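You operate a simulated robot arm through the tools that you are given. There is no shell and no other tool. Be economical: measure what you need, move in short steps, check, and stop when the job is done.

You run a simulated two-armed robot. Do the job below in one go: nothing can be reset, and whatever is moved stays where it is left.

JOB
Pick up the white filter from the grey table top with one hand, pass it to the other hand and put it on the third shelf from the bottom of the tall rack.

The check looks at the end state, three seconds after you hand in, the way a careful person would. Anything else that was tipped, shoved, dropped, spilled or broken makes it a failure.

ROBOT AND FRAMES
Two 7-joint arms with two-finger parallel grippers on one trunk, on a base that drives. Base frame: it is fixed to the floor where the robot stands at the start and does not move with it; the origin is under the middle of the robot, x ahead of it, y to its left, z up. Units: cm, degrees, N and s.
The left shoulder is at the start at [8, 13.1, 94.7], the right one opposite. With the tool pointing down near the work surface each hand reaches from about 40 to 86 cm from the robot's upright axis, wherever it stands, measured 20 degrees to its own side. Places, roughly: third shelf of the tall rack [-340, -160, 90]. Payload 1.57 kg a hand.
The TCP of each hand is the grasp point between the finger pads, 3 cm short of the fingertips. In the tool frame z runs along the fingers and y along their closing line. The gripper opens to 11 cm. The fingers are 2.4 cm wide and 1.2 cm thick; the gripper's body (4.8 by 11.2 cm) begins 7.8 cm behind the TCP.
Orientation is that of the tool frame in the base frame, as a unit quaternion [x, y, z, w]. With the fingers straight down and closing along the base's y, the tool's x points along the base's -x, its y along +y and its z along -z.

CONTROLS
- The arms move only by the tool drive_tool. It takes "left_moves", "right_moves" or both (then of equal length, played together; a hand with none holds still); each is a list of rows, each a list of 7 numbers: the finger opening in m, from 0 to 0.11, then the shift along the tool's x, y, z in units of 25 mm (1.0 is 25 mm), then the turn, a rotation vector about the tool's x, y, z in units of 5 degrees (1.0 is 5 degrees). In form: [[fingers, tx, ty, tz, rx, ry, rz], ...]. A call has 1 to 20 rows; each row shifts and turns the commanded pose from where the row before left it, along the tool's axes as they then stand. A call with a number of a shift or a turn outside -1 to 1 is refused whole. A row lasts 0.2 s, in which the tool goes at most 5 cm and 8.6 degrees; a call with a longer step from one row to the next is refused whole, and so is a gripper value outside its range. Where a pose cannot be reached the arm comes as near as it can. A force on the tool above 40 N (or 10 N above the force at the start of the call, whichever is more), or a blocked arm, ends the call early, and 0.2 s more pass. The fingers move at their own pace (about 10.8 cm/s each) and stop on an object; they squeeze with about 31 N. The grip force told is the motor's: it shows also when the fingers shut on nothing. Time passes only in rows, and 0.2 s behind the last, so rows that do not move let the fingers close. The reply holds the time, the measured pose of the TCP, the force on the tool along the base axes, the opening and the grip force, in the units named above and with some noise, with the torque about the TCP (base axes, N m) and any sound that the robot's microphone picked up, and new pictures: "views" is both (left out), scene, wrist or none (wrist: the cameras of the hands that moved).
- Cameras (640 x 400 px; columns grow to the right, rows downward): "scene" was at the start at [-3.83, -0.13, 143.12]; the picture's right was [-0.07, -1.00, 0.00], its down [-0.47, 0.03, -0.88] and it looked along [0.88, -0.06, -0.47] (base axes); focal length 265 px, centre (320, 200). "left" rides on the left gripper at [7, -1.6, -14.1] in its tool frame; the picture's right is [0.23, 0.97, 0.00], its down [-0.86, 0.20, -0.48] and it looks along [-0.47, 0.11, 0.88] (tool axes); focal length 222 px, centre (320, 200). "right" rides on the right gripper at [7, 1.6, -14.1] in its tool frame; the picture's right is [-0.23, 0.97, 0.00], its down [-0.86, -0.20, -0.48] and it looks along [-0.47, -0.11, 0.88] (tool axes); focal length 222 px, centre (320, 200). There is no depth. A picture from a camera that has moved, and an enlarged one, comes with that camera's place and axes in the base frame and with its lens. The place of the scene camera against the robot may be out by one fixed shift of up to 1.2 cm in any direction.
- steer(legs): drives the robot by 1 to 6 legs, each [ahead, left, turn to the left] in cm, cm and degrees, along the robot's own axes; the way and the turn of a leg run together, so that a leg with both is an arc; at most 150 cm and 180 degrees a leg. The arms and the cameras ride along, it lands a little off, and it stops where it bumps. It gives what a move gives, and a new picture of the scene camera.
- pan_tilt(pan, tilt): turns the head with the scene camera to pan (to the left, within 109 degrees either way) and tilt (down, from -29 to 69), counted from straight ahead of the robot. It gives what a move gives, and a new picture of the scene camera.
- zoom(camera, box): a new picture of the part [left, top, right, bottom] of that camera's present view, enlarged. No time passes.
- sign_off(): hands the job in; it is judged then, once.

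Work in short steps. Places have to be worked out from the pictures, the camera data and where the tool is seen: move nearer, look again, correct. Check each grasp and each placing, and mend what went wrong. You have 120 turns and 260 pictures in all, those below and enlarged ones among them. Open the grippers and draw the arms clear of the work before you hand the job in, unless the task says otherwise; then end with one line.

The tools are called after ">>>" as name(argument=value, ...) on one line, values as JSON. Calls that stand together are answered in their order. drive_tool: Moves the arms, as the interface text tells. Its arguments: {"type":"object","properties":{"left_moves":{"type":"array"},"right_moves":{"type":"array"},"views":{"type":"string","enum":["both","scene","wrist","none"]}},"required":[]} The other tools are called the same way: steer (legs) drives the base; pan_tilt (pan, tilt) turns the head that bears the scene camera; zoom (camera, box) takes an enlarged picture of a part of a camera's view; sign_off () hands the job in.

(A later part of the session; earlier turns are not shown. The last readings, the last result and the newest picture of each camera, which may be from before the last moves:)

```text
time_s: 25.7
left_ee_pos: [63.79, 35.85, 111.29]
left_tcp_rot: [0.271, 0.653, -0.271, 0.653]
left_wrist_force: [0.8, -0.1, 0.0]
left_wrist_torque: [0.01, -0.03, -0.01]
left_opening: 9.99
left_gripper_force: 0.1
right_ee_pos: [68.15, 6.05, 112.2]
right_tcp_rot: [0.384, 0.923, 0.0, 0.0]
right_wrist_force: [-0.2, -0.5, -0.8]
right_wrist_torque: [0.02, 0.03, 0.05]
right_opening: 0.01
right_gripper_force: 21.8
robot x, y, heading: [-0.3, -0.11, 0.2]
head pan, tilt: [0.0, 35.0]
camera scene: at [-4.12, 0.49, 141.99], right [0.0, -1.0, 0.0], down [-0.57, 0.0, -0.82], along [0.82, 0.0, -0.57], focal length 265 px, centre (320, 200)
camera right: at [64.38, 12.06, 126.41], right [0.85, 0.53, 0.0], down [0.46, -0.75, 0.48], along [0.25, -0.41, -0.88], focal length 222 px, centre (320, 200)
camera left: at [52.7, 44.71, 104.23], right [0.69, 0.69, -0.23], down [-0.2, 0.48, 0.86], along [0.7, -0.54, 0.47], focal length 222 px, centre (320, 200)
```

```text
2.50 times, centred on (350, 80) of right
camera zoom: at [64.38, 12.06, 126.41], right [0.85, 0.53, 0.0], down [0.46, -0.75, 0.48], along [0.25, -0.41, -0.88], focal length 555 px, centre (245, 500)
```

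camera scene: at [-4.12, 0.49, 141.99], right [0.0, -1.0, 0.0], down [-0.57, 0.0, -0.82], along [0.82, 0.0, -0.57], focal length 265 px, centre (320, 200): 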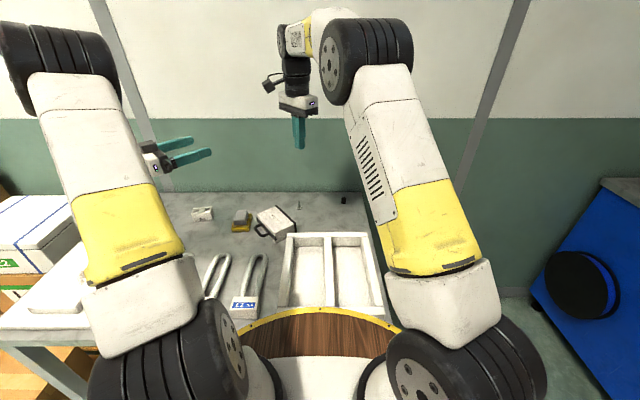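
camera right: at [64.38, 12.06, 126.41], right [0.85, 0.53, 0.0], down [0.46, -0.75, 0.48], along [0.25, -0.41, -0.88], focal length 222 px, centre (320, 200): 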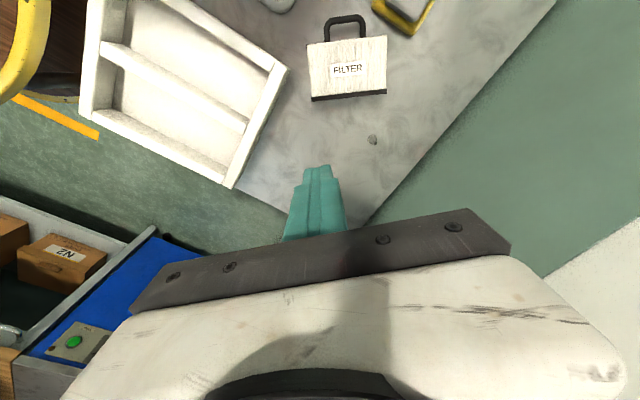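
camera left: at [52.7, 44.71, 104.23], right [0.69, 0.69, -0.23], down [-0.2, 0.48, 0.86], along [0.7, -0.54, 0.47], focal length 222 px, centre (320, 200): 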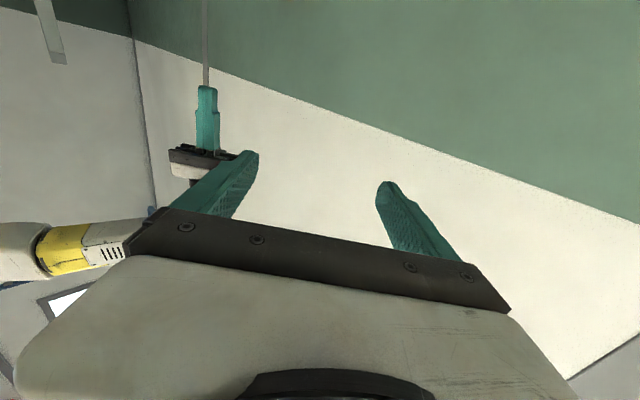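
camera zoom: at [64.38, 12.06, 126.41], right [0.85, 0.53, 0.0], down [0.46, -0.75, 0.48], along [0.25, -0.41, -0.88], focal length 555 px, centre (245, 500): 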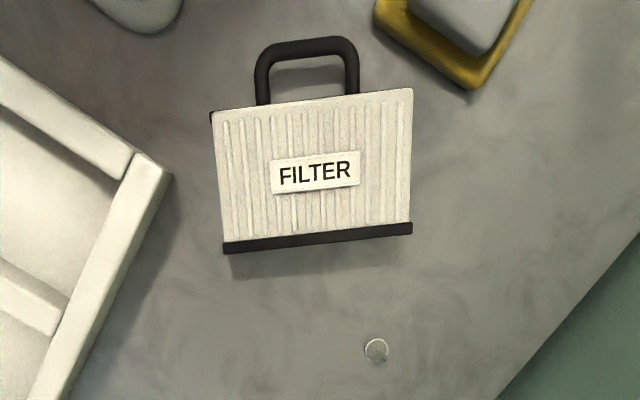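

The filter lies flat, label up, centre ≈ [67.4, 15.8], long axis at 37°, handle towards the near left; the neighbours look untouched. New plan: the left hand picks it from above (one finger in the handle loop, one on the foot flange), the right hand takes it by its end. I clear the right hand away and pitch the left hand down.

>>> drive_tool(left_moves=[[0.09, 0, 0, 0, 0, 1, 0], [0.09, 0, 0, 0, 0, 1, 0], [0.09, 0, 0, 0, 0, 1, 0], [0.09, 0, 0, 0, 0, 1, 0], [0.09, 0, 0, 0, 0, 1, 0], [0.09, 0, 0, 0, 0, 1, 0], [0.09, 0, 0, 0, 0, 1, 0], [0.09, 0, 0, 0, 0, 1, 0], [0.09, 0, 0, 0, 0, 1, 0], [0.09, 0, 0, 0, 0, 1, 0], [0.09, 0, 0, 0, 0, 1, 0], [0.09, 0, 0, 0, 0, 1, 0], [0.09, 0, 0, 0, 0, 1, 0], [0.09, 0, 0, 0, 0, 1, 0], [0.09, 0, 0, 0, 0, 1, 0], [0.09, 0, 0, 0, 0, 1, 0], [0.09, 0, 0, 0, 0, 1, 0], [0.09, 0, 0, 0, 0, 1, 0], [0.09, 0, 0, 0, 0, 0, 0]], right_moves=[[0.06, -0.7, -0.7, 0, 0, 0, 0], [0.06, -0.7, -0.7, 0, 0, 0, 0], [0.06, -0.7, -0.7, 0, 0, 0, 0], [0.06, -0.7, -0.7, 0, 0, 0, 0], [0.06, -0.7, -0.7, 0, 0, 0, 0], [0.06, -0.7, -0.7, 0, 0, 0, 0], [0.06, -0.7, -0.7, 0, 0, 0, 0], [0.06, -0.7, -0.7, 0, 0, 0, 0], [0.06, -0.7, -0.7, 0, 0, 0, 0], [0.06, 0, 0, 0, 0, 0, -1], [0.06, 0, 0, 0, 0, 0, -1], [0.06, 0, 0, 0, 0, 0, -1], [0.06, 0, 0, 0, 0, 0, -1], [0.06, 0, 0, 0, 0, 0, -1], [0.06, 0, 0, 0, 0, 0, -1], [0.06, 0, 0, 0, 0, 0, -1], [0.06, 0, 0, 0, 0, 0, -1], [0.06, 0, 0, 0, 0, 0, -1], [0.06, 0, 0, 0, 0, 0, 0]], views="none")

>>> drive_tool(left_moves=[[0.09, 0, 0, 0, 0, 0, -1], [0.09, 0, 0, 0, 0, 0, -1], [0.09, 0, 0, 0, 0, 0, -1], [0.09, 0, 0, 0, 0, 0, -1], [0.09, 0, 0, 0, 0, 0, -1], [0.09, 0, 0, 0, 0, 0, -1], [0.09, 0, 0, 0, 0, 0, -1], [0.09, 0, 0, 0, 0, 0, -1], [0.09, 0, 0, 0, 0, 0, -1], [0.09, 0, 0, 0, 0, 0, -1], [0.09, 0, 0, 0, 0, 0, -1], [0.09, 0, 0, 0, 0, 0, -1], [0.09, 0, 0, 0, 0, 0, -1], [0.09, 0, 0, 0, 0, 0, -1], [0.09, 0, 0, 0, 0, 0, -1], [0.09, 0, 0, 0, 0, 0, -1], [0.09, 0, 0, 0, 0, 0, -0.4], [0.09, 0, 0, 0, 0, 0, 0]], views="both")

```text
time_s: 29.7
left_ee_pos: [63.94, 35.96, 111.31]
left_tcp_rot: [0.383, 0.924, 0.0, 0.0]
left_wrist_force: [0.0, -1.0, 0.1]
left_wrist_torque: [-0.01, 0.0, 0.0]
left_opening: 9.01
left_gripper_force: 0.0
right_ee_pos: [68.08, -16.32, 112.12]
right_tcp_rot: [-0.001, 1.0, 0.0, 0.0]
right_wrist_force: [0.4, 0.5, 0.4]
right_wrist_torque: [-0.02, -0.01, 0.0]
right_opening: 5.99
right_gripper_force: 0.1
robot x, y, heading: [0.02, -0.08, -0.1]
head pan, tilt: [0.0, 35.0]
```

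```text
time_s: 33.5
left_ee_pos: [63.79, 35.95, 111.24]
left_tcp_rot: [-0.318, 0.948, 0.0, 0.0]
left_wrist_force: [-1.1, 0.1, 0.3]
left_wrist_torque: [0.0, 0.0, -0.01]
left_opening: 9.01
left_gripper_force: 0.1
right_ee_pos: [68.13, -16.21, 112.2]
right_tcp_rot: [0.0, 1.0, 0.001, 0.0]
right_wrist_force: [0.4, -0.2, -0.9]
right_wrist_torque: [-0.03, 0.01, 0.0]
right_opening: 6.02
right_gripper_force: 0.1
robot x, y, heading: [0.1, -0.09, -0.0]
head pan, tilt: [0.0, 35.0]
camera scene: at [-4.12, 0.48, 141.99], right [0.0, -1.0, 0.0], down [-0.57, 0.0, -0.82], along [0.82, 0.0, -0.57], focal length 265 px, centre (320, 200)
camera left: at [59.26, 30.36, 125.34], right [-0.77, 0.64, 0.0], down [0.56, 0.67, 0.48], along [0.31, 0.37, -0.88], focal length 222 px, centre (320, 200)
```

scene: 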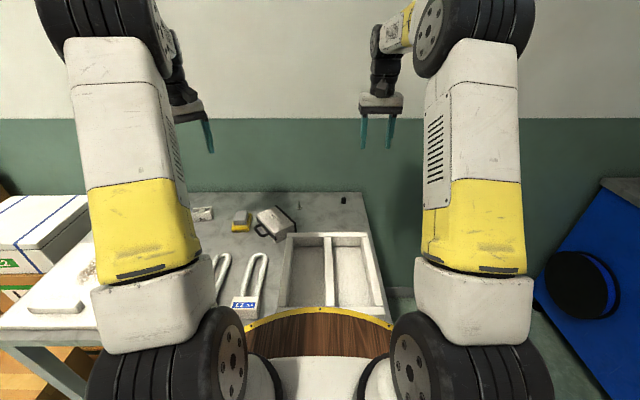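
left: 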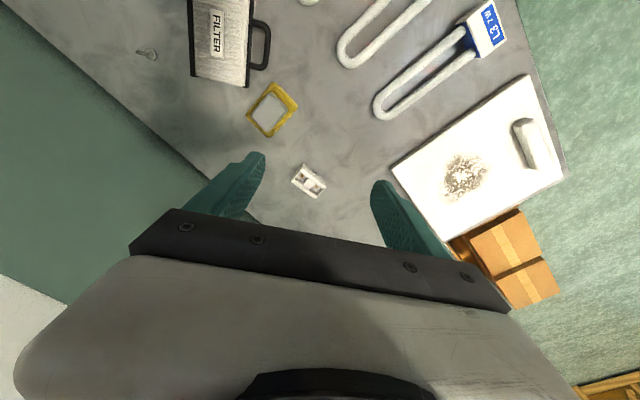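

Left hand is oriented to match. I carry it over the box at the same height and look.

>>> drive_tool(left_moves=[[0.09, 0.46, -0.915, 0, 0, 0, 0], [0.09, 0.46, -0.915, 0, 0, 0, 0], [0.09, 0.46, -0.915, 0, 0, 0, 0], [0.09, 0.46, -0.915, 0, 0, 0, 0], [0.09, 0.46, -0.915, 0, 0, 0, 0], [0.09, 0.46, -0.915, 0, 0, 0, 0], [0.09, 0.46, -0.915, 0, 0, 0, 0], [0.09, 0.46, -0.915, 0, 0, 0, 0], [0.09, 0, 0, 0, 0, 0, 0]], views="wrist")

>>> zoom(camera="left", box=[220, 40, 420, 220])

>>> zoom(camera="scene", box=[200, 120, 340, 260])

```text
time_s: 35.5
left_ee_pos: [67.61, 15.84, 111.39]
left_tcp_rot: [-0.317, 0.948, 0.001, 0.0]
left_wrist_force: [-0.1, 1.0, 0.0]
left_wrist_torque: [-0.01, -0.04, -0.02]
left_opening: 8.99
left_gripper_force: 0.1
right_ee_pos: [68.04, -16.25, 112.2]
right_tcp_rot: [0.0, 1.0, 0.0, 0.0]
right_wrist_force: [-0.8, 0.8, 1.1]
right_wrist_torque: [0.01, 0.02, 0.01]
right_opening: 5.98
right_gripper_force: 0.1
robot x, y, heading: [-0.2, 0.29, -0.0]
head pan, tilt: [0.0, 35.0]
camera left: at [63.0, 10.23, 125.37], right [-0.77, 0.64, 0.0], down [0.56, 0.67, 0.48], along [0.31, 0.37, -0.88], focal length 222 px, centre (320, 200)
```

left: 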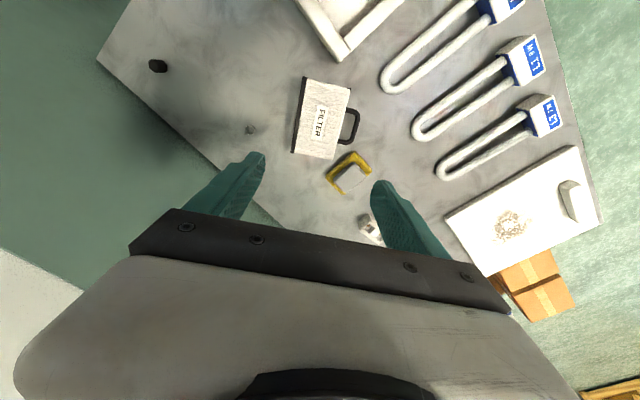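

```text
2.22 times, centred on (320, 130) of left
camera zoom: at [63.0, 10.23, 125.37], right [-0.77, 0.64, 0.0], down [0.56, 0.67, 0.48], along [0.31, 0.37, -0.88], focal length 494 px, centre (320, 356)
```

zoom: 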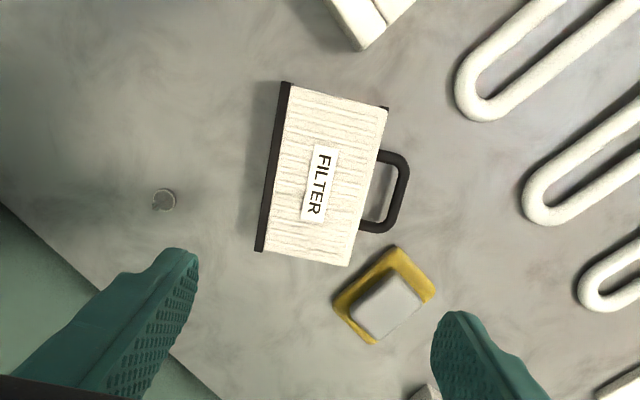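

```text
2.86 times, centred on (270, 190) of scene
camera zoom: at [-4.12, 0.48, 141.99], right [0.0, -1.0, 0.0], down [-0.57, 0.0, -0.82], along [0.82, 0.0, -0.57], focal length 757 px, centre (463, 229)
```

zoom: 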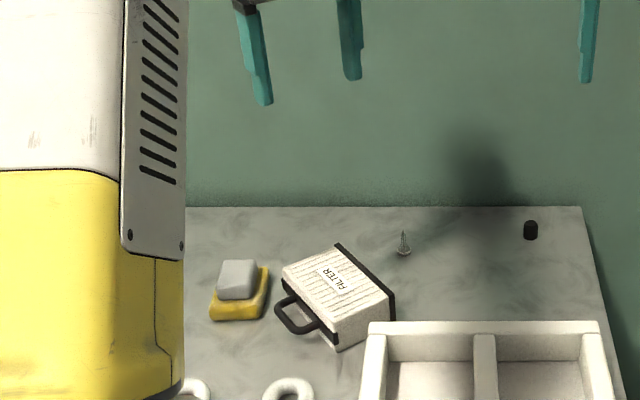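

The left camera confirms the centre ≈ [67.5, 15.6], height direction extent 7.7 cm, handle gap ≈ 2.35 cm: a 9 cm opening gives about 0.5 cm on each side. I lower to TCP z ≈ 90 and check.

>>> drive_tool(left_moves=[[0.09, 0, 0, 1, 0, 0, 0], [0.09, 0, 0, 1, 0, 0, 0], [0.09, 0, 0, 1, 0, 0, 0], [0.09, 0, 0, 1, 0, 0, 0], [0.09, 0, 0, 1, 0, 0, 0], [0.09, 0, 0, 1, 0, 0, 0], [0.09, 0, 0, 1, 0, 0, 0], [0.09, 0, 0, 1, 0, 0, 0], [0.09, 0, 0, 0.5, 0, 0, 0], [0.09, 0, 0, 0, 0, 0, 0]], views="wrist")

>>> zoom(camera="left", box=[180, 40, 460, 240])

>>> zoom(camera="scene", box=[220, 170, 320, 260])

```text
time_s: 37.7
left_ee_pos: [67.56, 15.77, 90.0]
left_tcp_rot: [-0.317, 0.948, -0.001, 0.0]
left_wrist_force: [0.4, -0.3, -0.9]
left_wrist_torque: [0.0, 0.0, 0.0]
left_opening: 8.99
left_gripper_force: 0.0
right_ee_pos: [68.06, -16.21, 112.27]
right_tcp_rot: [0.001, 1.0, 0.0, 0.0]
right_wrist_force: [-0.5, -0.6, -0.2]
right_wrist_torque: [0.04, 0.01, 0.01]
right_opening: 5.97
right_gripper_force: 0.0
robot x, y, heading: [0.17, 0.12, 0.1]
head pan, tilt: [0.0, 35.0]
camera left: at [62.99, 10.16, 104.04], right [-0.77, 0.64, 0.0], down [0.56, 0.67, 0.48], along [0.31, 0.37, -0.88], focal length 222 px, centre (320, 200)
```

left: 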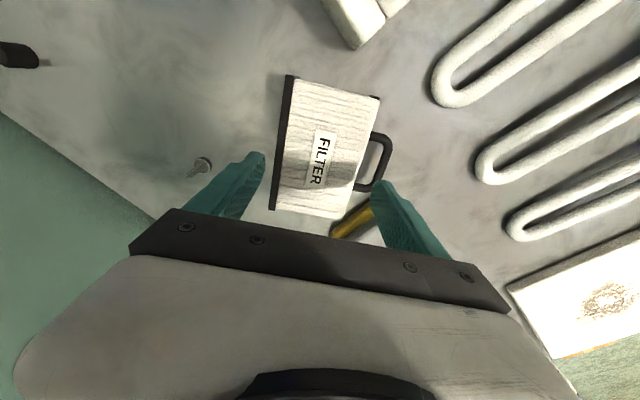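

```text
2.00 times, centred on (320, 140) of left
camera zoom: at [62.99, 10.16, 104.04], right [-0.77, 0.64, 0.0], down [0.56, 0.67, 0.48], along [0.31, 0.37, -0.88], focal length 444 px, centre (320, 320)
```

zoom: 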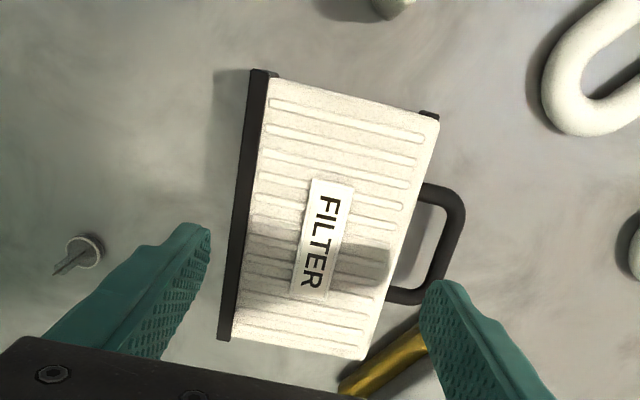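

```text
4.44 times, centred on (270, 215) of scene
camera zoom: at [-4.12, 0.48, 141.99], right [0.0, -1.0, 0.0], down [-0.57, 0.0, -0.82], along [0.82, 0.0, -0.57], focal length 1178 px, centre (542, 133)
```

zoom: 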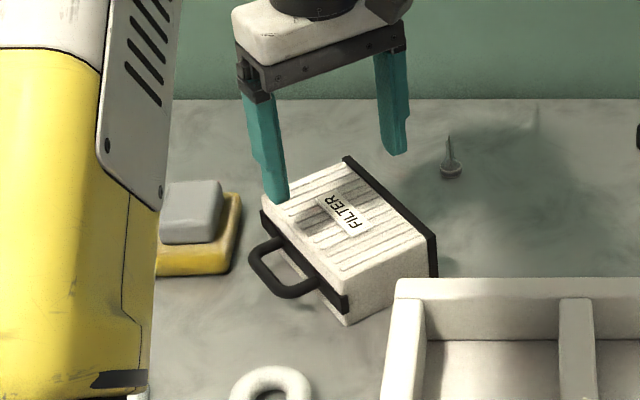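

All agree within 2 mm; I lower to TCP z ≈ 85.3 (tips just below the box's upper face, above the handle bar) and look before going deeper.

>>> drive_tool(left_moves=[[0.09, 0, -0.03, 0.7, 0, 0, 0], [0.09, 0, 0, 0.7, 0, 0, 0], [0.09, 0, 0, 0.48, 0, 0, 0], [0.09, 0, 0, 0, 0, 0, 0]], views="wrist")

>>> zoom(camera="left", box=[180, 40, 460, 240])

>>> zoom(camera="scene", box=[220, 170, 320, 260])

```text
time_s: 38.7
left_ee_pos: [67.55, 15.66, 85.32]
left_tcp_rot: [-0.317, 0.948, -0.001, 0.0]
left_wrist_force: [0.3, -0.6, -0.6]
left_wrist_torque: [0.01, -0.01, -0.01]
left_opening: 9.01
left_gripper_force: 0.0
right_ee_pos: [68.12, -16.25, 112.26]
right_tcp_rot: [0.0, 1.0, 0.0, -0.001]
right_wrist_force: [0.3, 0.2, -0.1]
right_wrist_torque: [-0.02, 0.01, 0.01]
right_opening: 5.99
right_gripper_force: 0.1
robot x, y, heading: [-0.35, 0.32, 0.0]
head pan, tilt: [0.0, 35.0]
camera left: at [62.99, 10.06, 99.37], right [-0.77, 0.64, 0.0], down [0.56, 0.67, 0.48], along [0.31, 0.37, -0.88], focal length 222 px, centre (320, 200)
```

left: 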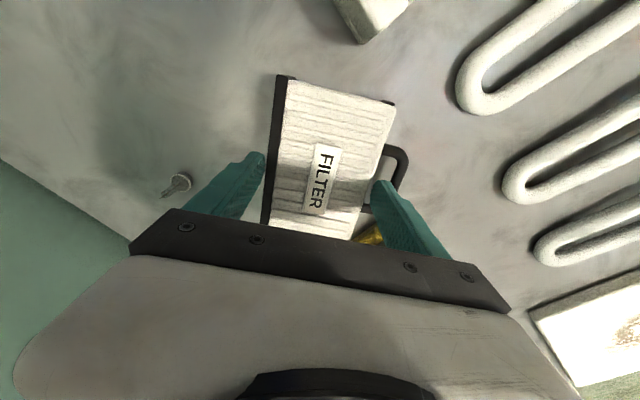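

```text
2.00 times, centred on (320, 140) of left
camera zoom: at [62.99, 10.06, 99.37], right [-0.77, 0.64, 0.0], down [0.56, 0.67, 0.48], along [0.31, 0.37, -0.88], focal length 444 px, centre (320, 320)
```

zoom: 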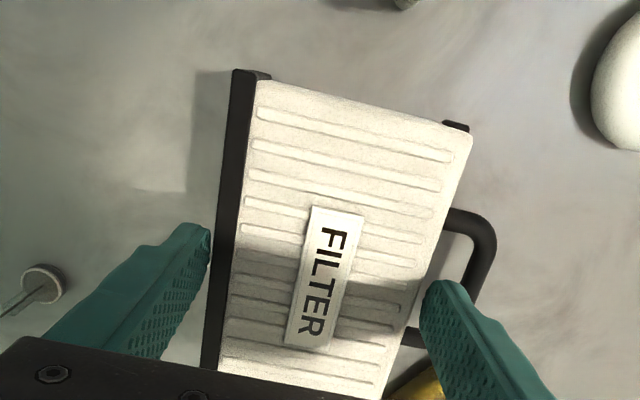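

```text
4.44 times, centred on (270, 215) of scene
camera zoom: at [-4.12, 0.48, 141.99], right [0.0, -1.0, 0.0], down [-0.57, 0.0, -0.82], along [0.82, 0.0, -0.57], focal length 1178 px, centre (542, 133)
```

zoom: 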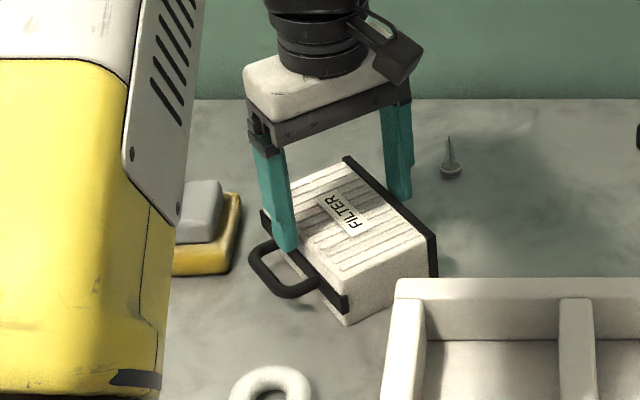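

>>> zoom(camera="scene", box=[250, 205, 300, 245])

>>> zoom(camera="left", box=[330, 130, 430, 230])

```text
10.00 times, centred on (275, 225) of scene
camera zoom: at [-4.12, 0.48, 141.99], right [0.0, -1.0, 0.0], down [-0.57, 0.0, -0.82], along [0.82, 0.0, -0.57], focal length 2650 px, centre (770, -50)
```

zoom: 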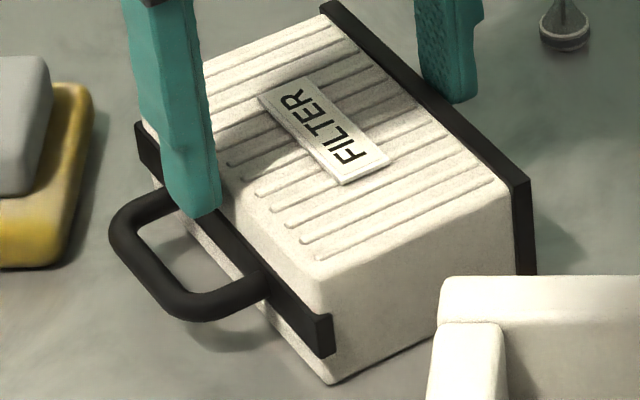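

```text
4.00 times, centred on (380, 180) of left
camera zoom: at [62.99, 10.06, 99.37], right [-0.77, 0.64, 0.0], down [0.56, 0.67, 0.48], along [0.31, 0.37, -0.88], focal length 888 px, centre (80, 280)
```

zoom: 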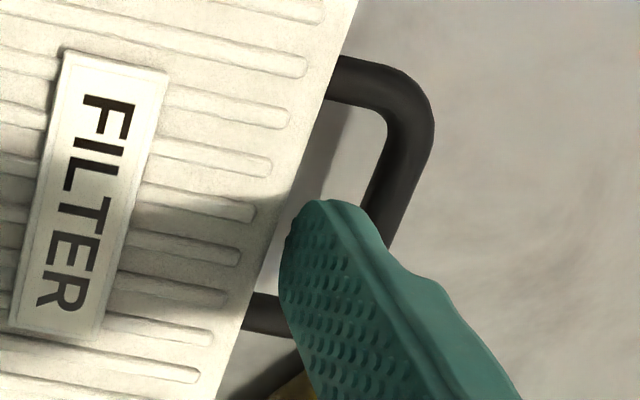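

The views show I should shift about 0.7 cm towards the tray end (tool +x) and 0.4 cm towards the flange (tool −y) to centre the finger in the loop. I do this, then lower to TCP z ≈ 82.5.

>>> drive_tool(left_moves=[[0.09, 0.28, -0.16, 0, 0, 0, 0], [0.09, 0, 0, 0, 0, 0, 0], [0.09, 0, 0, 0.3, 0, 0, 0], [0.09, 0, 0, 0.3, 0, 0, 0], [0.09, 0, 0, 0.3, 0, 0, 0], [0.09, 0, 0, 0.24, 0, 0, 0], [0.09, 0, 0, 0, 0, 0, 0]], views="wrist")

>>> zoom(camera="scene", box=[245, 195, 305, 245])

>>> zoom(camera="left", box=[180, 40, 460, 240])

```text
time_s: 40.3
left_ee_pos: [67.3, 15.04, 82.46]
left_tcp_rot: [-0.317, 0.949, 0.001, 0.0]
left_wrist_force: [0.2, 0.0, 0.0]
left_wrist_torque: [0.0, 0.03, -0.01]
left_opening: 9.01
left_gripper_force: 0.1
right_ee_pos: [68.18, -16.31, 112.15]
right_tcp_rot: [0.0, 1.0, 0.0, 0.0]
right_wrist_force: [0.1, 1.1, -0.3]
right_wrist_torque: [-0.01, 0.01, 0.01]
right_opening: 5.99
right_gripper_force: 0.1
robot x, y, heading: [0.1, 0.55, 0.3]
head pan, tilt: [0.0, 35.0]
camera left: at [62.7, 9.38, 96.58], right [-0.77, 0.64, 0.0], down [0.56, 0.67, 0.48], along [0.31, 0.37, -0.88], focal length 222 px, centre (320, 200)
```

left: 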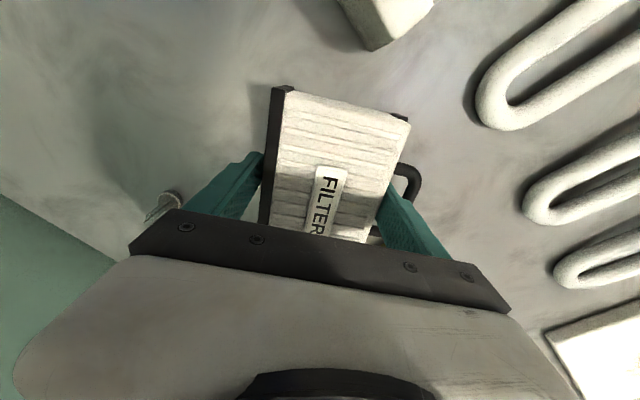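

```text
8.00 times, centred on (275, 220) of scene
camera zoom: at [-4.12, 0.48, 141.99], right [0.0, -1.0, 0.0], down [-0.57, 0.0, -0.82], along [0.82, 0.0, -0.57], focal length 2120 px, centre (680, 40)
```

zoom: 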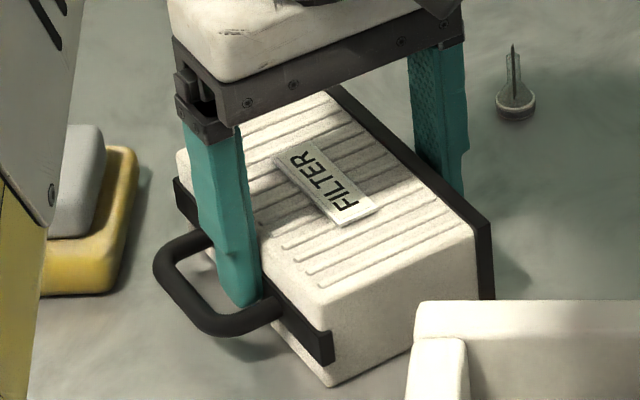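

```text
2.00 times, centred on (320, 140) of left
camera zoom: at [62.7, 9.38, 96.58], right [-0.77, 0.64, 0.0], down [0.56, 0.67, 0.48], along [0.31, 0.37, -0.88], focal length 444 px, centre (320, 320)
```

zoom: 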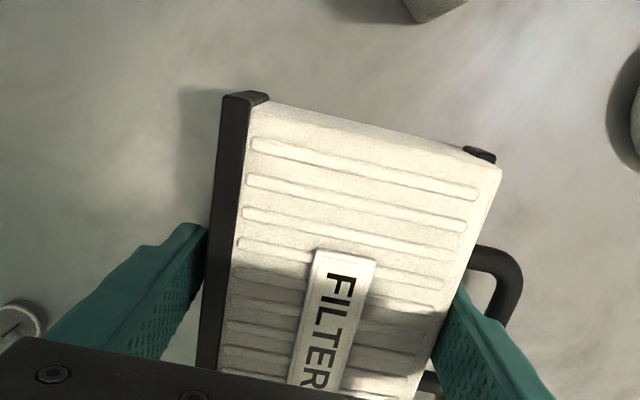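

One finger is inside the handle loop, the other outside the flange, no contact force. I close.

>>> drive_tool(left_moves=[[0.0, 0, 0, 0, 0, 0, 0], [0, 0, 0, 0, 0, 0, 0], [0, 0, 0, 0, 0, 0, 0]], views="wrist")

>>> zoom(camera="scene", box=[245, 195, 305, 245])

```text
time_s: 41.1
left_ee_pos: [67.26, 15.05, 82.5]
left_tcp_rot: [-0.317, 0.948, 0.0, -0.001]
left_wrist_force: [0.0, -0.2, -0.4]
left_wrist_torque: [0.09, -0.05, -0.02]
left_opening: 8.49
left_gripper_force: 31.1
right_ee_pos: [68.15, -16.22, 112.15]
right_tcp_rot: [0.0, 1.0, -0.001, 0.0]
right_wrist_force: [0.4, -0.2, 0.0]
right_wrist_torque: [-0.05, 0.01, -0.02]
right_opening: 5.96
right_gripper_force: 0.1
robot x, y, heading: [0.1, -0.0, 0.0]
head pan, tilt: [0.0, 35.0]
camera left: at [62.7, 9.37, 96.59], right [-0.77, 0.64, 0.0], down [0.56, 0.67, 0.48], along [0.31, 0.37, -0.88], focal length 222 px, centre (320, 200)
```

left: 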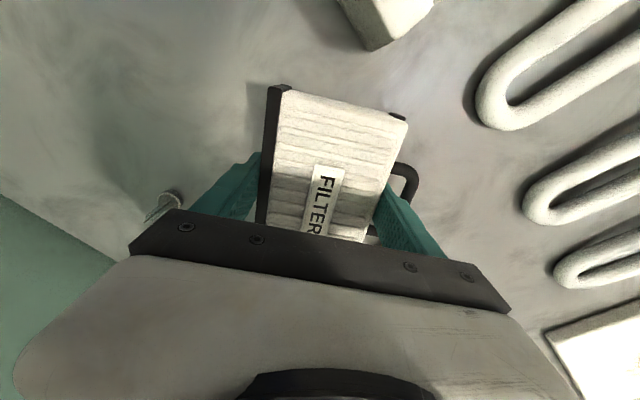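

```text
8.00 times, centred on (275, 220) of scene
camera zoom: at [-4.12, 0.48, 141.99], right [0.0, -1.0, 0.0], down [-0.57, 0.0, -0.82], along [0.82, 0.0, -0.57], focal length 2120 px, centre (680, 40)
```

zoom: 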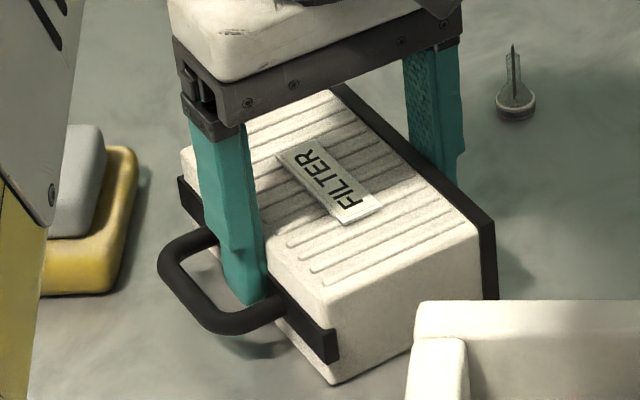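

Gripped at 8.5 cm, 31 N. I lift gently, straight up, to about z 108.

>>> drive_tool(left_moves=[[0, 0, 0, -0.2, 0, 0, 0], [0, 0, 0, -0.4, 0, 0, 0], [0, 0, 0, -0.6, 0, 0, 0], [0, 0, 0, -0.7, 0, 0, 0], [0, 0, 0, -0.7, 0, 0, 0], [0, 0, 0, -0.7, 0, 0, 0], [0, 0, 0, -0.7, 0, 0, 0], [0, 0, 0, -0.7, 0, 0, 0], [0, 0, 0, -0.7, 0, 0, 0], [0, 0, 0, -0.7, 0, 0, 0], [0, 0, 0, -0.7, 0, 0, 0], [0, 0, 0, -0.7, 0, 0, 0], [0, 0, 0, -0.7, 0, 0, 0], [0, 0, 0, -0.7, 0, 0, 0], [0, 0, 0, -0.6, 0, 0, 0], [0, 0, 0, -0.4, 0, 0, 0], [0, 0, 0, -0.2, 0, 0, 0], [0, 0, 0, 0, 0, 0, 0]], views="both")

```text
time_s: 44.9
left_ee_pos: [67.25, 15.13, 107.78]
left_tcp_rot: [-0.317, 0.948, 0.001, 0.0]
left_wrist_force: [0.4, 0.0, -0.9]
left_wrist_torque: [0.01, 0.04, -0.01]
left_opening: 8.49
left_gripper_force: 31.0
right_ee_pos: [68.09, -16.21, 112.16]
right_tcp_rot: [0.0, 1.0, 0.0, 0.0]
right_wrist_force: [0.2, 0.3, -0.2]
right_wrist_torque: [0.03, -0.03, -0.01]
right_opening: 6.02
right_gripper_force: 0.2
robot x, y, heading: [0.19, -0.12, -0.1]
head pan, tilt: [0.0, 35.0]
camera scene: at [-4.12, 0.48, 141.99], right [0.0, -1.0, 0.0], down [-0.57, 0.0, -0.82], along [0.82, 0.0, -0.57], focal length 265 px, centre (320, 200)
camera left: at [62.66, 9.41, 121.82], right [-0.77, 0.64, 0.0], down [0.56, 0.67, 0.48], along [0.31, 0.37, -0.88], focal length 222 px, centre (320, 200)
```

scene: 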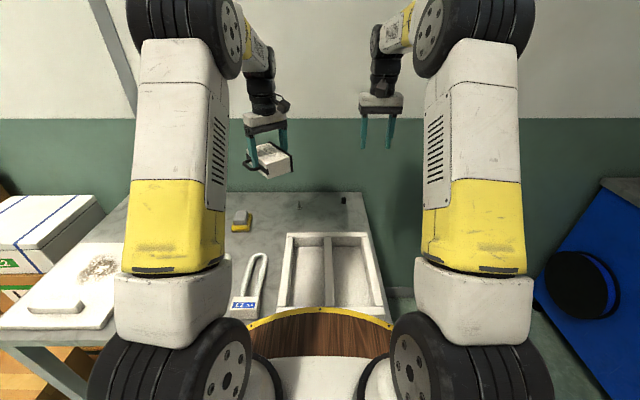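
left: 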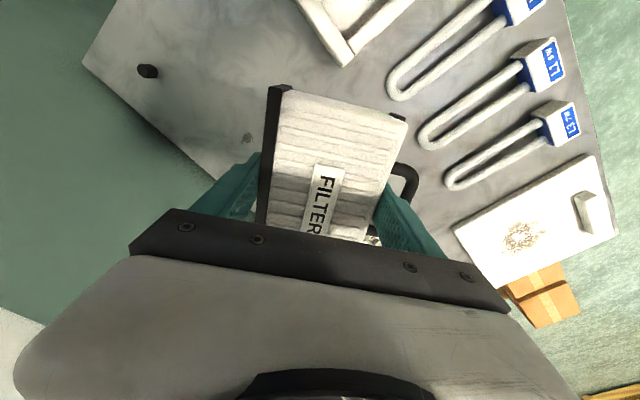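

Held firmly with no slip. I shift the left hand 6 cm further out for room, and pitch the right hand to point ahead.

>>> drive_tool(left_moves=[[0, -0.16, -0.12, 0, 0, 0, 0], [0, -0.24, -0.18, 0, 0, 0, 0], [0, -0.32, -0.24, 0, 0, 0, 0], [0, -0.32, -0.24, 0, 0, 0, 0], [0, -0.32, -0.24, 0, 0, 0, 0], [0, -0.32, -0.24, 0, 0, 0, 0], [0, -0.24, -0.18, 0, 0, 0, 0], [0, 0, 0, 0, 0, 0, 0], [0, 0, 0, 0, 0, 0, 0], [0, 0, 0, 0, 0, 0, 0], [0, 0, 0, 0, 0, 0, 0], [0, 0, 0, 0, 0, 0, 0], [0, 0, 0, 0, 0, 0, 0], [0, 0, 0, 0, 0, 0, 0], [0, 0, 0, 0, 0, 0, 0], [0, 0, 0, 0, 0, 0, 0], [0, 0, 0, 0, 0, 0, 0], [0, 0, 0, 0, 0, 0, 0], [0, 0, 0, 0, 0, 0, 0]], right_moves=[[0.09, 0, 0, 0, 0, -1, 0], [0.09, 0, 0, 0, 0, -1, 0], [0.09, 0, 0, 0, 0, -1, 0], [0.09, 0, 0, 0, 0, -1, 0], [0.09, 0, 0, 0, 0, -1, 0], [0.09, 0, 0, 0, 0, -1, 0], [0.09, 0, 0, 0, 0, -1, 0], [0.09, 0, 0, 0, 0, -1, 0], [0.09, 0, 0, 0, 0, -1, 0], [0.09, 0, 0, 0, 0, -1, 0], [0.09, 0, 0, 0, 0, -1, 0], [0.09, 0, 0, 0, 0, -1, 0], [0.09, 0, 0, 0, 0, -1, 0], [0.09, 0, 0, 0, 0, -1, 0], [0.09, 0, 0, 0, 0, -1, 0], [0.09, 0, 0, 0, 0, -1, 0], [0.09, 0, 0, 0, 0, -1, 0], [0.09, 0, 0, 0, 0, -1, 0], [0.09, 0, 0, 0, 0, 0, 0]], views="scene")

```text
time_s: 48.9
left_ee_pos: [73.13, 14.93, 107.68]
left_tcp_rot: [-0.317, 0.948, -0.001, 0.001]
left_wrist_force: [-0.6, -0.4, -0.9]
left_wrist_torque: [-0.01, -0.02, -0.02]
left_opening: 8.46
left_gripper_force: 30.7
right_ee_pos: [68.03, -16.32, 112.1]
right_tcp_rot: [0.0, 0.707, 0.0, 0.708]
right_wrist_force: [0.1, -0.4, -0.2]
right_wrist_torque: [-0.02, 0.03, -0.02]
right_opening: 8.98
right_gripper_force: 0.1
robot x, y, heading: [-0.27, -0.03, -0.1]
head pan, tilt: [0.0, 35.0]
camera scene: at [-4.12, 0.48, 141.99], right [0.0, -1.0, 0.0], down [-0.57, 0.0, -0.82], along [0.82, 0.0, -0.57], focal length 265 px, centre (320, 200)
```

scene: 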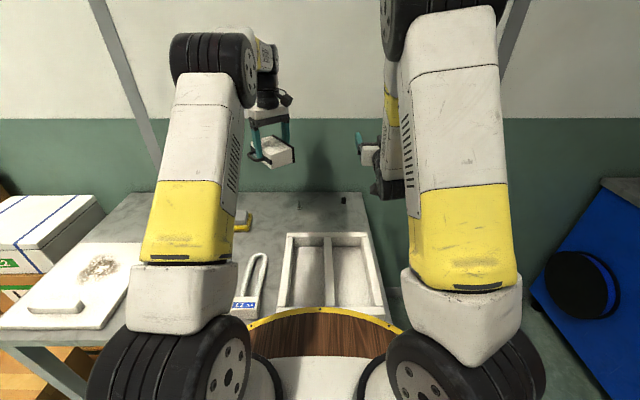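

Now I yaw the right hand 37° to the left and begin the roll of −90° about its fingers, so that it closes vertically on the 5 cm thickness.

>>> drive_tool(right_moves=[[0.09, 0, 0, 0, -1, 0, 0], [0.09, 0, 0, 0, -1, 0, 0], [0.09, 0, 0, 0, -1, 0, 0], [0.09, 0, 0, 0, -1, 0, 0], [0.09, 0, 0, 0, -1, 0, 0], [0.09, 0, 0, 0, -1, 0, 0], [0.09, 0, 0, 0, -1, 0, 0], [0.09, 0, 0, 0, -0.4, 0, 0], [0.09, 0, 0, 0, 0, 0, -1], [0.09, 0, 0, 0, 0, 0, -1], [0.09, 0, 0, 0, 0, 0, -1], [0.09, 0, 0, 0, 0, 0, -1], [0.09, 0, 0, 0, 0, 0, -1], [0.09, 0, 0, 0, 0, 0, -1], [0.09, 0, 0, 0, 0, 0, -1], [0.09, 0, 0, 0, 0, 0, -1], [0.09, 0, 0, 0, 0, 0, -1], [0.09, 0, 0, 0, 0, 0, -1], [0.09, 0, 0, 0, 0, 0, -1], [0.09, 0, 0, 0, 0, 0, -1]], views="none")

>>> drive_tool(right_moves=[[0.09, 0, 0, 0, 0, 0, -1], [0.09, 0, 0, 0, 0, 0, -1], [0.09, 0, 0, 0, 0, 0, -1], [0.09, 0, 0, 0, 0, 0, -1], [0.09, 0, 0, 0, 0, 0, -1], [0.09, 0, 0, 0, 0, 0, -1], [0.09, 0, 0, 0, 0, 0, 0]], views="both")

```text
time_s: 53.1
left_ee_pos: [73.39, 15.05, 107.73]
left_tcp_rot: [-0.317, 0.949, 0.001, 0.0]
left_wrist_force: [0.1, -0.1, -2.1]
left_wrist_torque: [0.02, 0.0, 0.0]
left_opening: 8.44
left_gripper_force: 30.7
right_ee_pos: [68.21, -16.23, 112.23]
right_tcp_rot: [-0.53, 0.469, -0.141, 0.693]
right_wrist_force: [0.3, -0.2, 0.8]
right_wrist_torque: [0.0, 0.03, 0.01]
right_opening: 9.04
right_gripper_force: 0.1
robot x, y, heading: [0.12, 0.19, -0.4]
head pan, tilt: [0.0, 35.0]
```

```text
time_s: 54.7
left_ee_pos: [73.27, 15.05, 107.83]
left_tcp_rot: [-0.318, 0.948, -0.001, 0.0]
left_wrist_force: [-0.2, -0.1, -1.3]
left_wrist_torque: [0.0, 0.01, 0.02]
left_opening: 8.47
left_gripper_force: 30.6
right_ee_pos: [68.11, -16.21, 112.18]
right_tcp_rot: [0.633, -0.315, 0.315, -0.633]
right_wrist_force: [0.4, 1.1, 0.0]
right_wrist_torque: [-0.02, -0.02, -0.01]
right_opening: 9.0
right_gripper_force: 0.1
robot x, y, heading: [-0.13, 0.06, -0.2]
head pan, tilt: [0.0, 35.0]
camera scene: at [-4.11, 0.48, 141.99], right [0.0, -1.0, 0.0], down [-0.57, 0.0, -0.82], along [0.82, 0.0, -0.57], focal length 265 px, centre (320, 200)
camera right: at [61.05, -30.39, 110.65], right [-0.14, 0.18, -0.97], down [-0.9, 0.4, 0.2], along [0.42, 0.9, 0.11], focal length 222 px, centre (320, 200)
```

scene: 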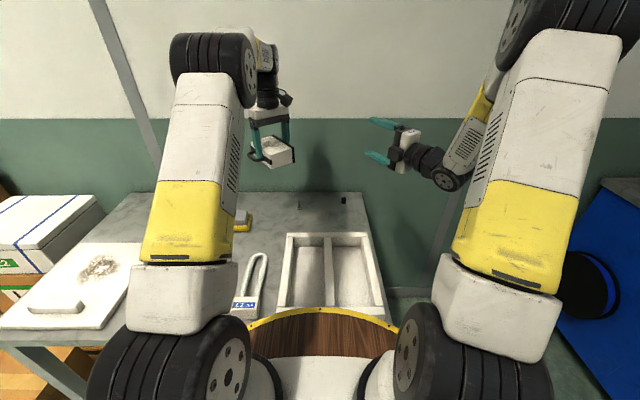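
right: 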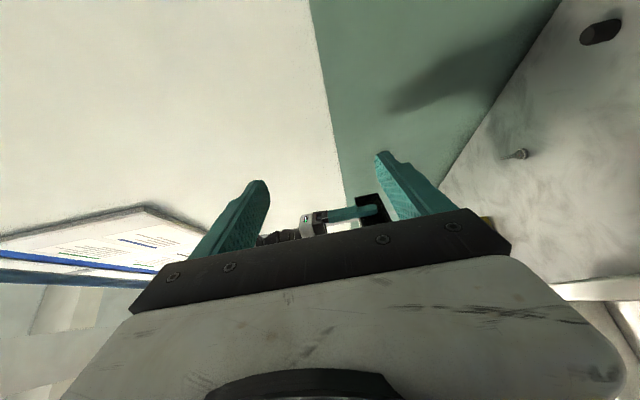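

Right hand points along the box's long axis, closing vertically. I move it to a stand-off point, tips about 3 cm short of the box's near end, at its mid-height (z ≈ 106.5).

>>> drive_tool(right_moves=[[0.09, -0.876, 0.228, 0.44, 0, 0, 0], [0.09, -0.876, 0.228, 0.44, 0, 0, 0], [0.09, -0.876, 0.228, 0.44, 0, 0, 0], [0.09, -0.876, 0.228, 0.44, 0, 0, 0], [0.09, -0.876, 0.228, 0.44, 0, 0, 0], [0.09, -0.876, 0.228, 0.44, 0, 0, 0], [0.09, -0.876, 0.228, 0.44, 0, 0, 0], [0.09, -0.876, 0.228, 0.44, 0, 0, 0], [0.09, -0.876, 0.228, 0.44, 0, 0, 0], [0.09, -0.876, 0.228, 0.44, 0, 0, 0], [0.09, 0, 0, 0, 0, 0, 0]], views="both")

>>> zoom(camera="scene", box=[220, 90, 380, 190])

```text
time_s: 57.1
left_ee_pos: [73.22, 15.04, 107.74]
left_tcp_rot: [-0.317, 0.948, 0.0, 0.0]
left_wrist_force: [0.6, 0.2, -1.7]
left_wrist_torque: [-0.03, 0.01, 0.01]
left_opening: 8.46
left_gripper_force: 31.0
right_ee_pos: [63.76, 7.89, 106.45]
right_tcp_rot: [0.633, -0.316, 0.316, -0.632]
right_wrist_force: [0.3, 0.2, -0.9]
right_wrist_torque: [0.03, 0.01, -0.02]
right_opening: 9.01
right_gripper_force: 0.0
robot x, y, heading: [0.03, 0.08, 0.1]
head pan, tilt: [0.0, 35.0]
camera scene: at [-4.11, 0.48, 141.99], right [0.0, -1.0, 0.0], down [-0.57, 0.0, -0.82], along [0.82, 0.0, -0.57], focal length 265 px, centre (320, 200)
camera right: at [56.69, -6.18, 104.94], right [-0.14, 0.18, -0.97], down [-0.9, 0.4, 0.2], along [0.42, 0.9, 0.11], focal length 222 px, centre (320, 200)
```

scene: 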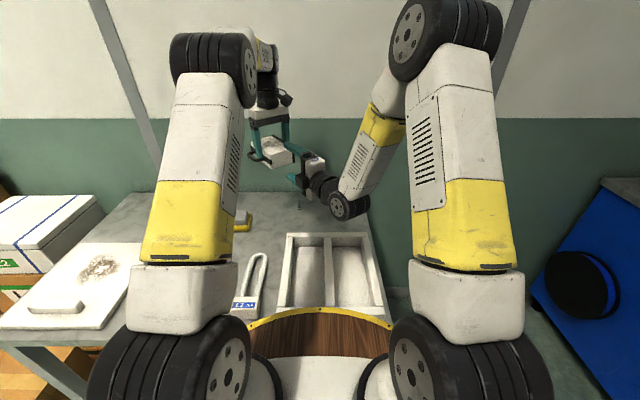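
right: 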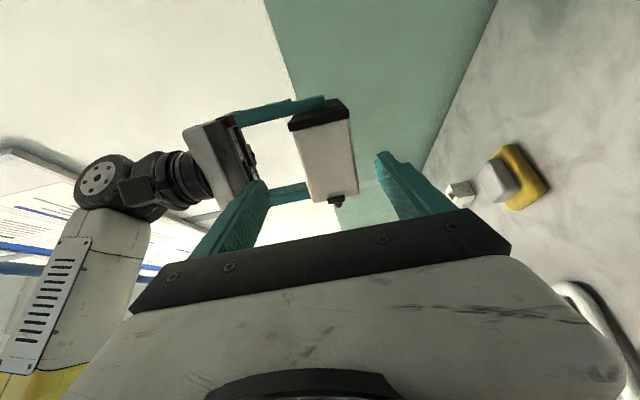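

```text
4.00 times, centred on (300, 140) of scene
camera zoom: at [-4.11, 0.48, 141.99], right [0.0, -1.0, 0.0], down [-0.57, 0.0, -0.82], along [0.82, 0.0, -0.57], focal length 1060 px, centre (400, 440)
```

zoom: 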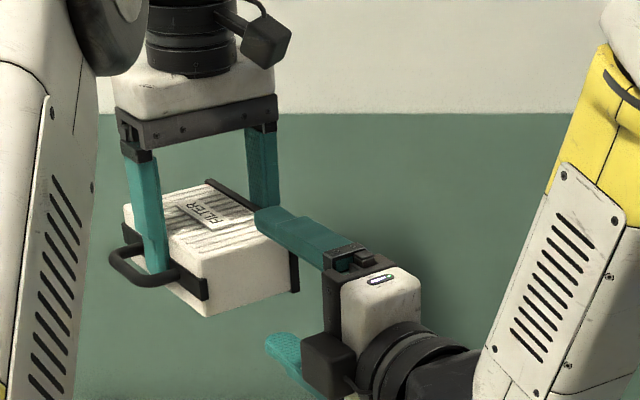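

The box's end sits midway between the right fingers. I advance 6.9 cm along the fingers.

>>> drive_tool(right_moves=[[0.09, 0, 0, 0.5, 0, 0, 0], [0.09, 0, 0, 0.5, 0, 0, 0], [0.09, 0, 0, 0.5, 0, 0, 0], [0.09, 0, 0, 0.5, 0, 0, 0], [0.09, 0, 0, 0.4, 0, 0, 0], [0.09, 0, 0, 0.36, 0, 0, 0], [0.09, 0, 0, 0, 0, 0, 0]], views="wrist")

>>> zoom(camera="scene", box=[220, 90, 380, 190])

```text
time_s: 58.7
left_ee_pos: [73.28, 14.78, 107.78]
left_tcp_rot: [-0.317, 0.948, 0.0, 0.0]
left_wrist_force: [-0.4, -0.7, -0.6]
left_wrist_torque: [0.0, -0.01, 0.01]
left_opening: 8.47
left_gripper_force: 31.3
right_ee_pos: [69.26, 11.97, 106.53]
right_tcp_rot: [-0.633, 0.315, -0.315, 0.633]
right_wrist_force: [0.9, 0.0, 0.0]
right_wrist_torque: [0.01, -0.03, -0.01]
right_opening: 9.0
right_gripper_force: 0.0
robot x, y, heading: [0.05, -0.24, 0.3]
head pan, tilt: [0.0, 35.0]
camera right: at [62.18, -2.06, 104.93], right [-0.14, 0.18, -0.97], down [-0.9, 0.39, 0.2], along [0.42, 0.9, 0.11], focal length 222 px, centre (320, 200)
```

right: 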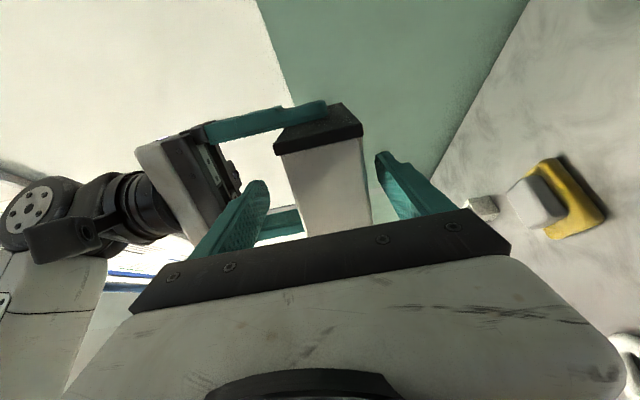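

```text
4.00 times, centred on (300, 140) of scene
camera zoom: at [-4.11, 0.48, 141.99], right [0.0, -1.0, 0.0], down [-0.57, 0.0, -0.82], along [0.82, 0.0, -0.57], focal length 1060 px, centre (400, 440)
```

zoom: 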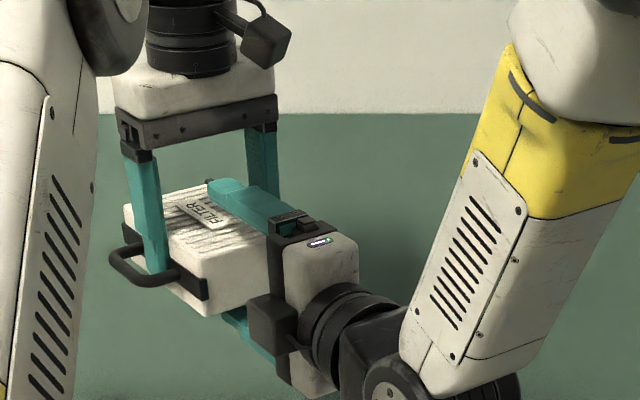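

The right fingers straddle the box above and below, clear of the left fingers. I close the right hand, keeping the left closed.

>>> drive_tool(right_moves=[[0, 0, 0, 0, 0, 0, 0], [0, 0, 0, 0, 0, 0, 0], [0, 0, 0, 0, 0, 0, 0], [0, 0, 0, 0, 0, 0, 0]], views="wrist")

>>> zoom(camera="scene", box=[220, 90, 380, 190])

```text
time_s: 59.7
left_ee_pos: [73.33, 14.96, 107.88]
left_tcp_rot: [-0.317, 0.949, -0.001, 0.001]
left_wrist_force: [-7.1, -2.2, 29.5]
left_wrist_torque: [0.16, 0.28, 0.4]
left_opening: 8.51
left_gripper_force: 31.0
right_ee_pos: [69.2, 12.0, 106.15]
right_tcp_rot: [0.635, -0.317, 0.314, -0.63]
right_wrist_force: [7.6, 2.4, -29.6]
right_wrist_torque: [-1.13, 1.08, -0.49]
right_opening: 4.98
right_gripper_force: 31.6
robot x, y, heading: [0.11, -0.01, 0.2]
head pan, tilt: [0.0, 35.0]
camera right: at [62.11, -2.13, 104.72], right [-0.14, 0.18, -0.97], down [-0.89, 0.4, 0.2], along [0.42, 0.9, 0.1], focal length 222 px, centre (320, 200)
```

right: 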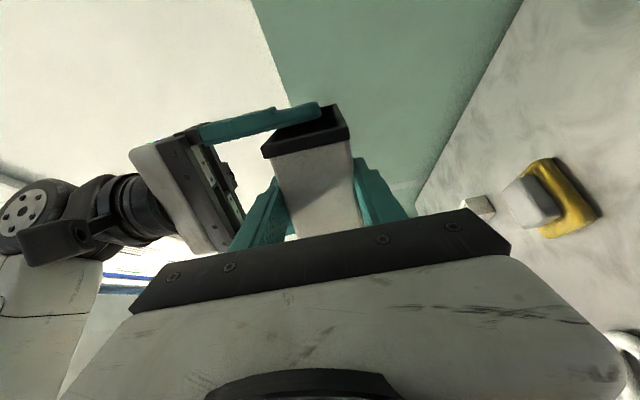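

```text
4.00 times, centred on (300, 140) of scene
camera zoom: at [-4.11, 0.48, 141.99], right [0.0, -1.0, 0.0], down [-0.57, 0.0, -0.82], along [0.82, 0.0, -0.57], focal length 1060 px, centre (400, 440)
```

zoom: 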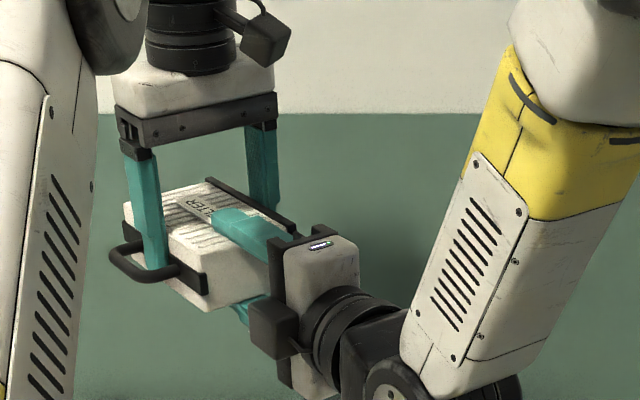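

Gripped at 5 cm, but the hands strain against each other with 30 N vertically. I let the right hand follow down a few millimetres to relax this before the left lets go.

>>> drive_tool(right_moves=[[0, 0, 0.1, 0, 0, 0, 0], [0, 0, 0, 0, 0, 0, 0], [0, 0, 0, 0, 0, 0, 0]], views="none")

```text
time_s: 60.5
left_ee_pos: [73.23, 14.98, 107.8]
left_tcp_rot: [-0.317, 0.948, 0.0, 0.0]
left_wrist_force: [2.5, 3.0, 24.7]
left_wrist_torque: [0.14, -0.3, -0.02]
left_opening: 8.47
left_gripper_force: 30.8
right_ee_pos: [69.14, 12.0, 105.96]
right_tcp_rot: [0.634, -0.317, 0.315, -0.631]
right_wrist_force: [-2.9, -1.6, -24.0]
right_wrist_torque: [-0.89, 1.3, 0.04]
right_opening: 5.0
right_gripper_force: 31.2
robot x, y, heading: [-0.03, -0.02, -0.2]
head pan, tilt: [0.0, 35.0]
```

>>> drive_tool(right_moves=[[0, 0, 0.14, 0, 0, 0, 0], [0, 0, 0, 0, 0, 0, 0], [0, 0, 0, 0, 0, 0, 0]], views="none")

```text
time_s: 61.3
left_ee_pos: [73.2, 15.04, 107.66]
left_tcp_rot: [-0.316, 0.949, -0.001, 0.002]
left_wrist_force: [13.9, 6.1, 7.2]
left_wrist_torque: [0.55, -0.75, 0.1]
left_opening: 8.46
left_gripper_force: 30.6
right_ee_pos: [69.07, 12.03, 106.03]
right_tcp_rot: [-0.632, 0.316, -0.316, 0.633]
right_wrist_force: [-13.5, -6.3, -7.9]
right_wrist_torque: [-0.71, 0.88, 0.08]
right_opening: 4.98
right_gripper_force: 30.7
robot x, y, heading: [-0.24, -0.03, 0.1]
head pan, tilt: [0.0, 35.0]
```

Vertical strain is down to 8 N, with 14 N now along the fingers. One more small correction, then the left hand opens slightly.

>>> drive_tool(right_moves=[[0, 0, 0.05, -0.08, 0, 0, 0], [0, 0, 0, 0, 0, 0, 0], [0, 0, 0, 0, 0, 0, 0]], views="none")

```text
time_s: 62.1
left_ee_pos: [73.01, 14.96, 107.58]
left_tcp_rot: [-0.317, 0.948, 0.001, -0.002]
left_wrist_force: [-0.1, 0.3, -0.2]
left_wrist_torque: [0.41, -0.62, 0.16]
left_opening: 8.47
left_gripper_force: 30.9
right_ee_pos: [69.1, 11.93, 105.95]
right_tcp_rot: [-0.632, 0.314, -0.316, 0.634]
right_wrist_force: [1.2, 0.3, -0.3]
right_wrist_torque: [-0.49, 0.67, -0.15]
right_opening: 4.96
right_gripper_force: 31.4
robot x, y, heading: [-0.01, -0.01, 0.1]
head pan, tilt: [0.0, 35.0]
```

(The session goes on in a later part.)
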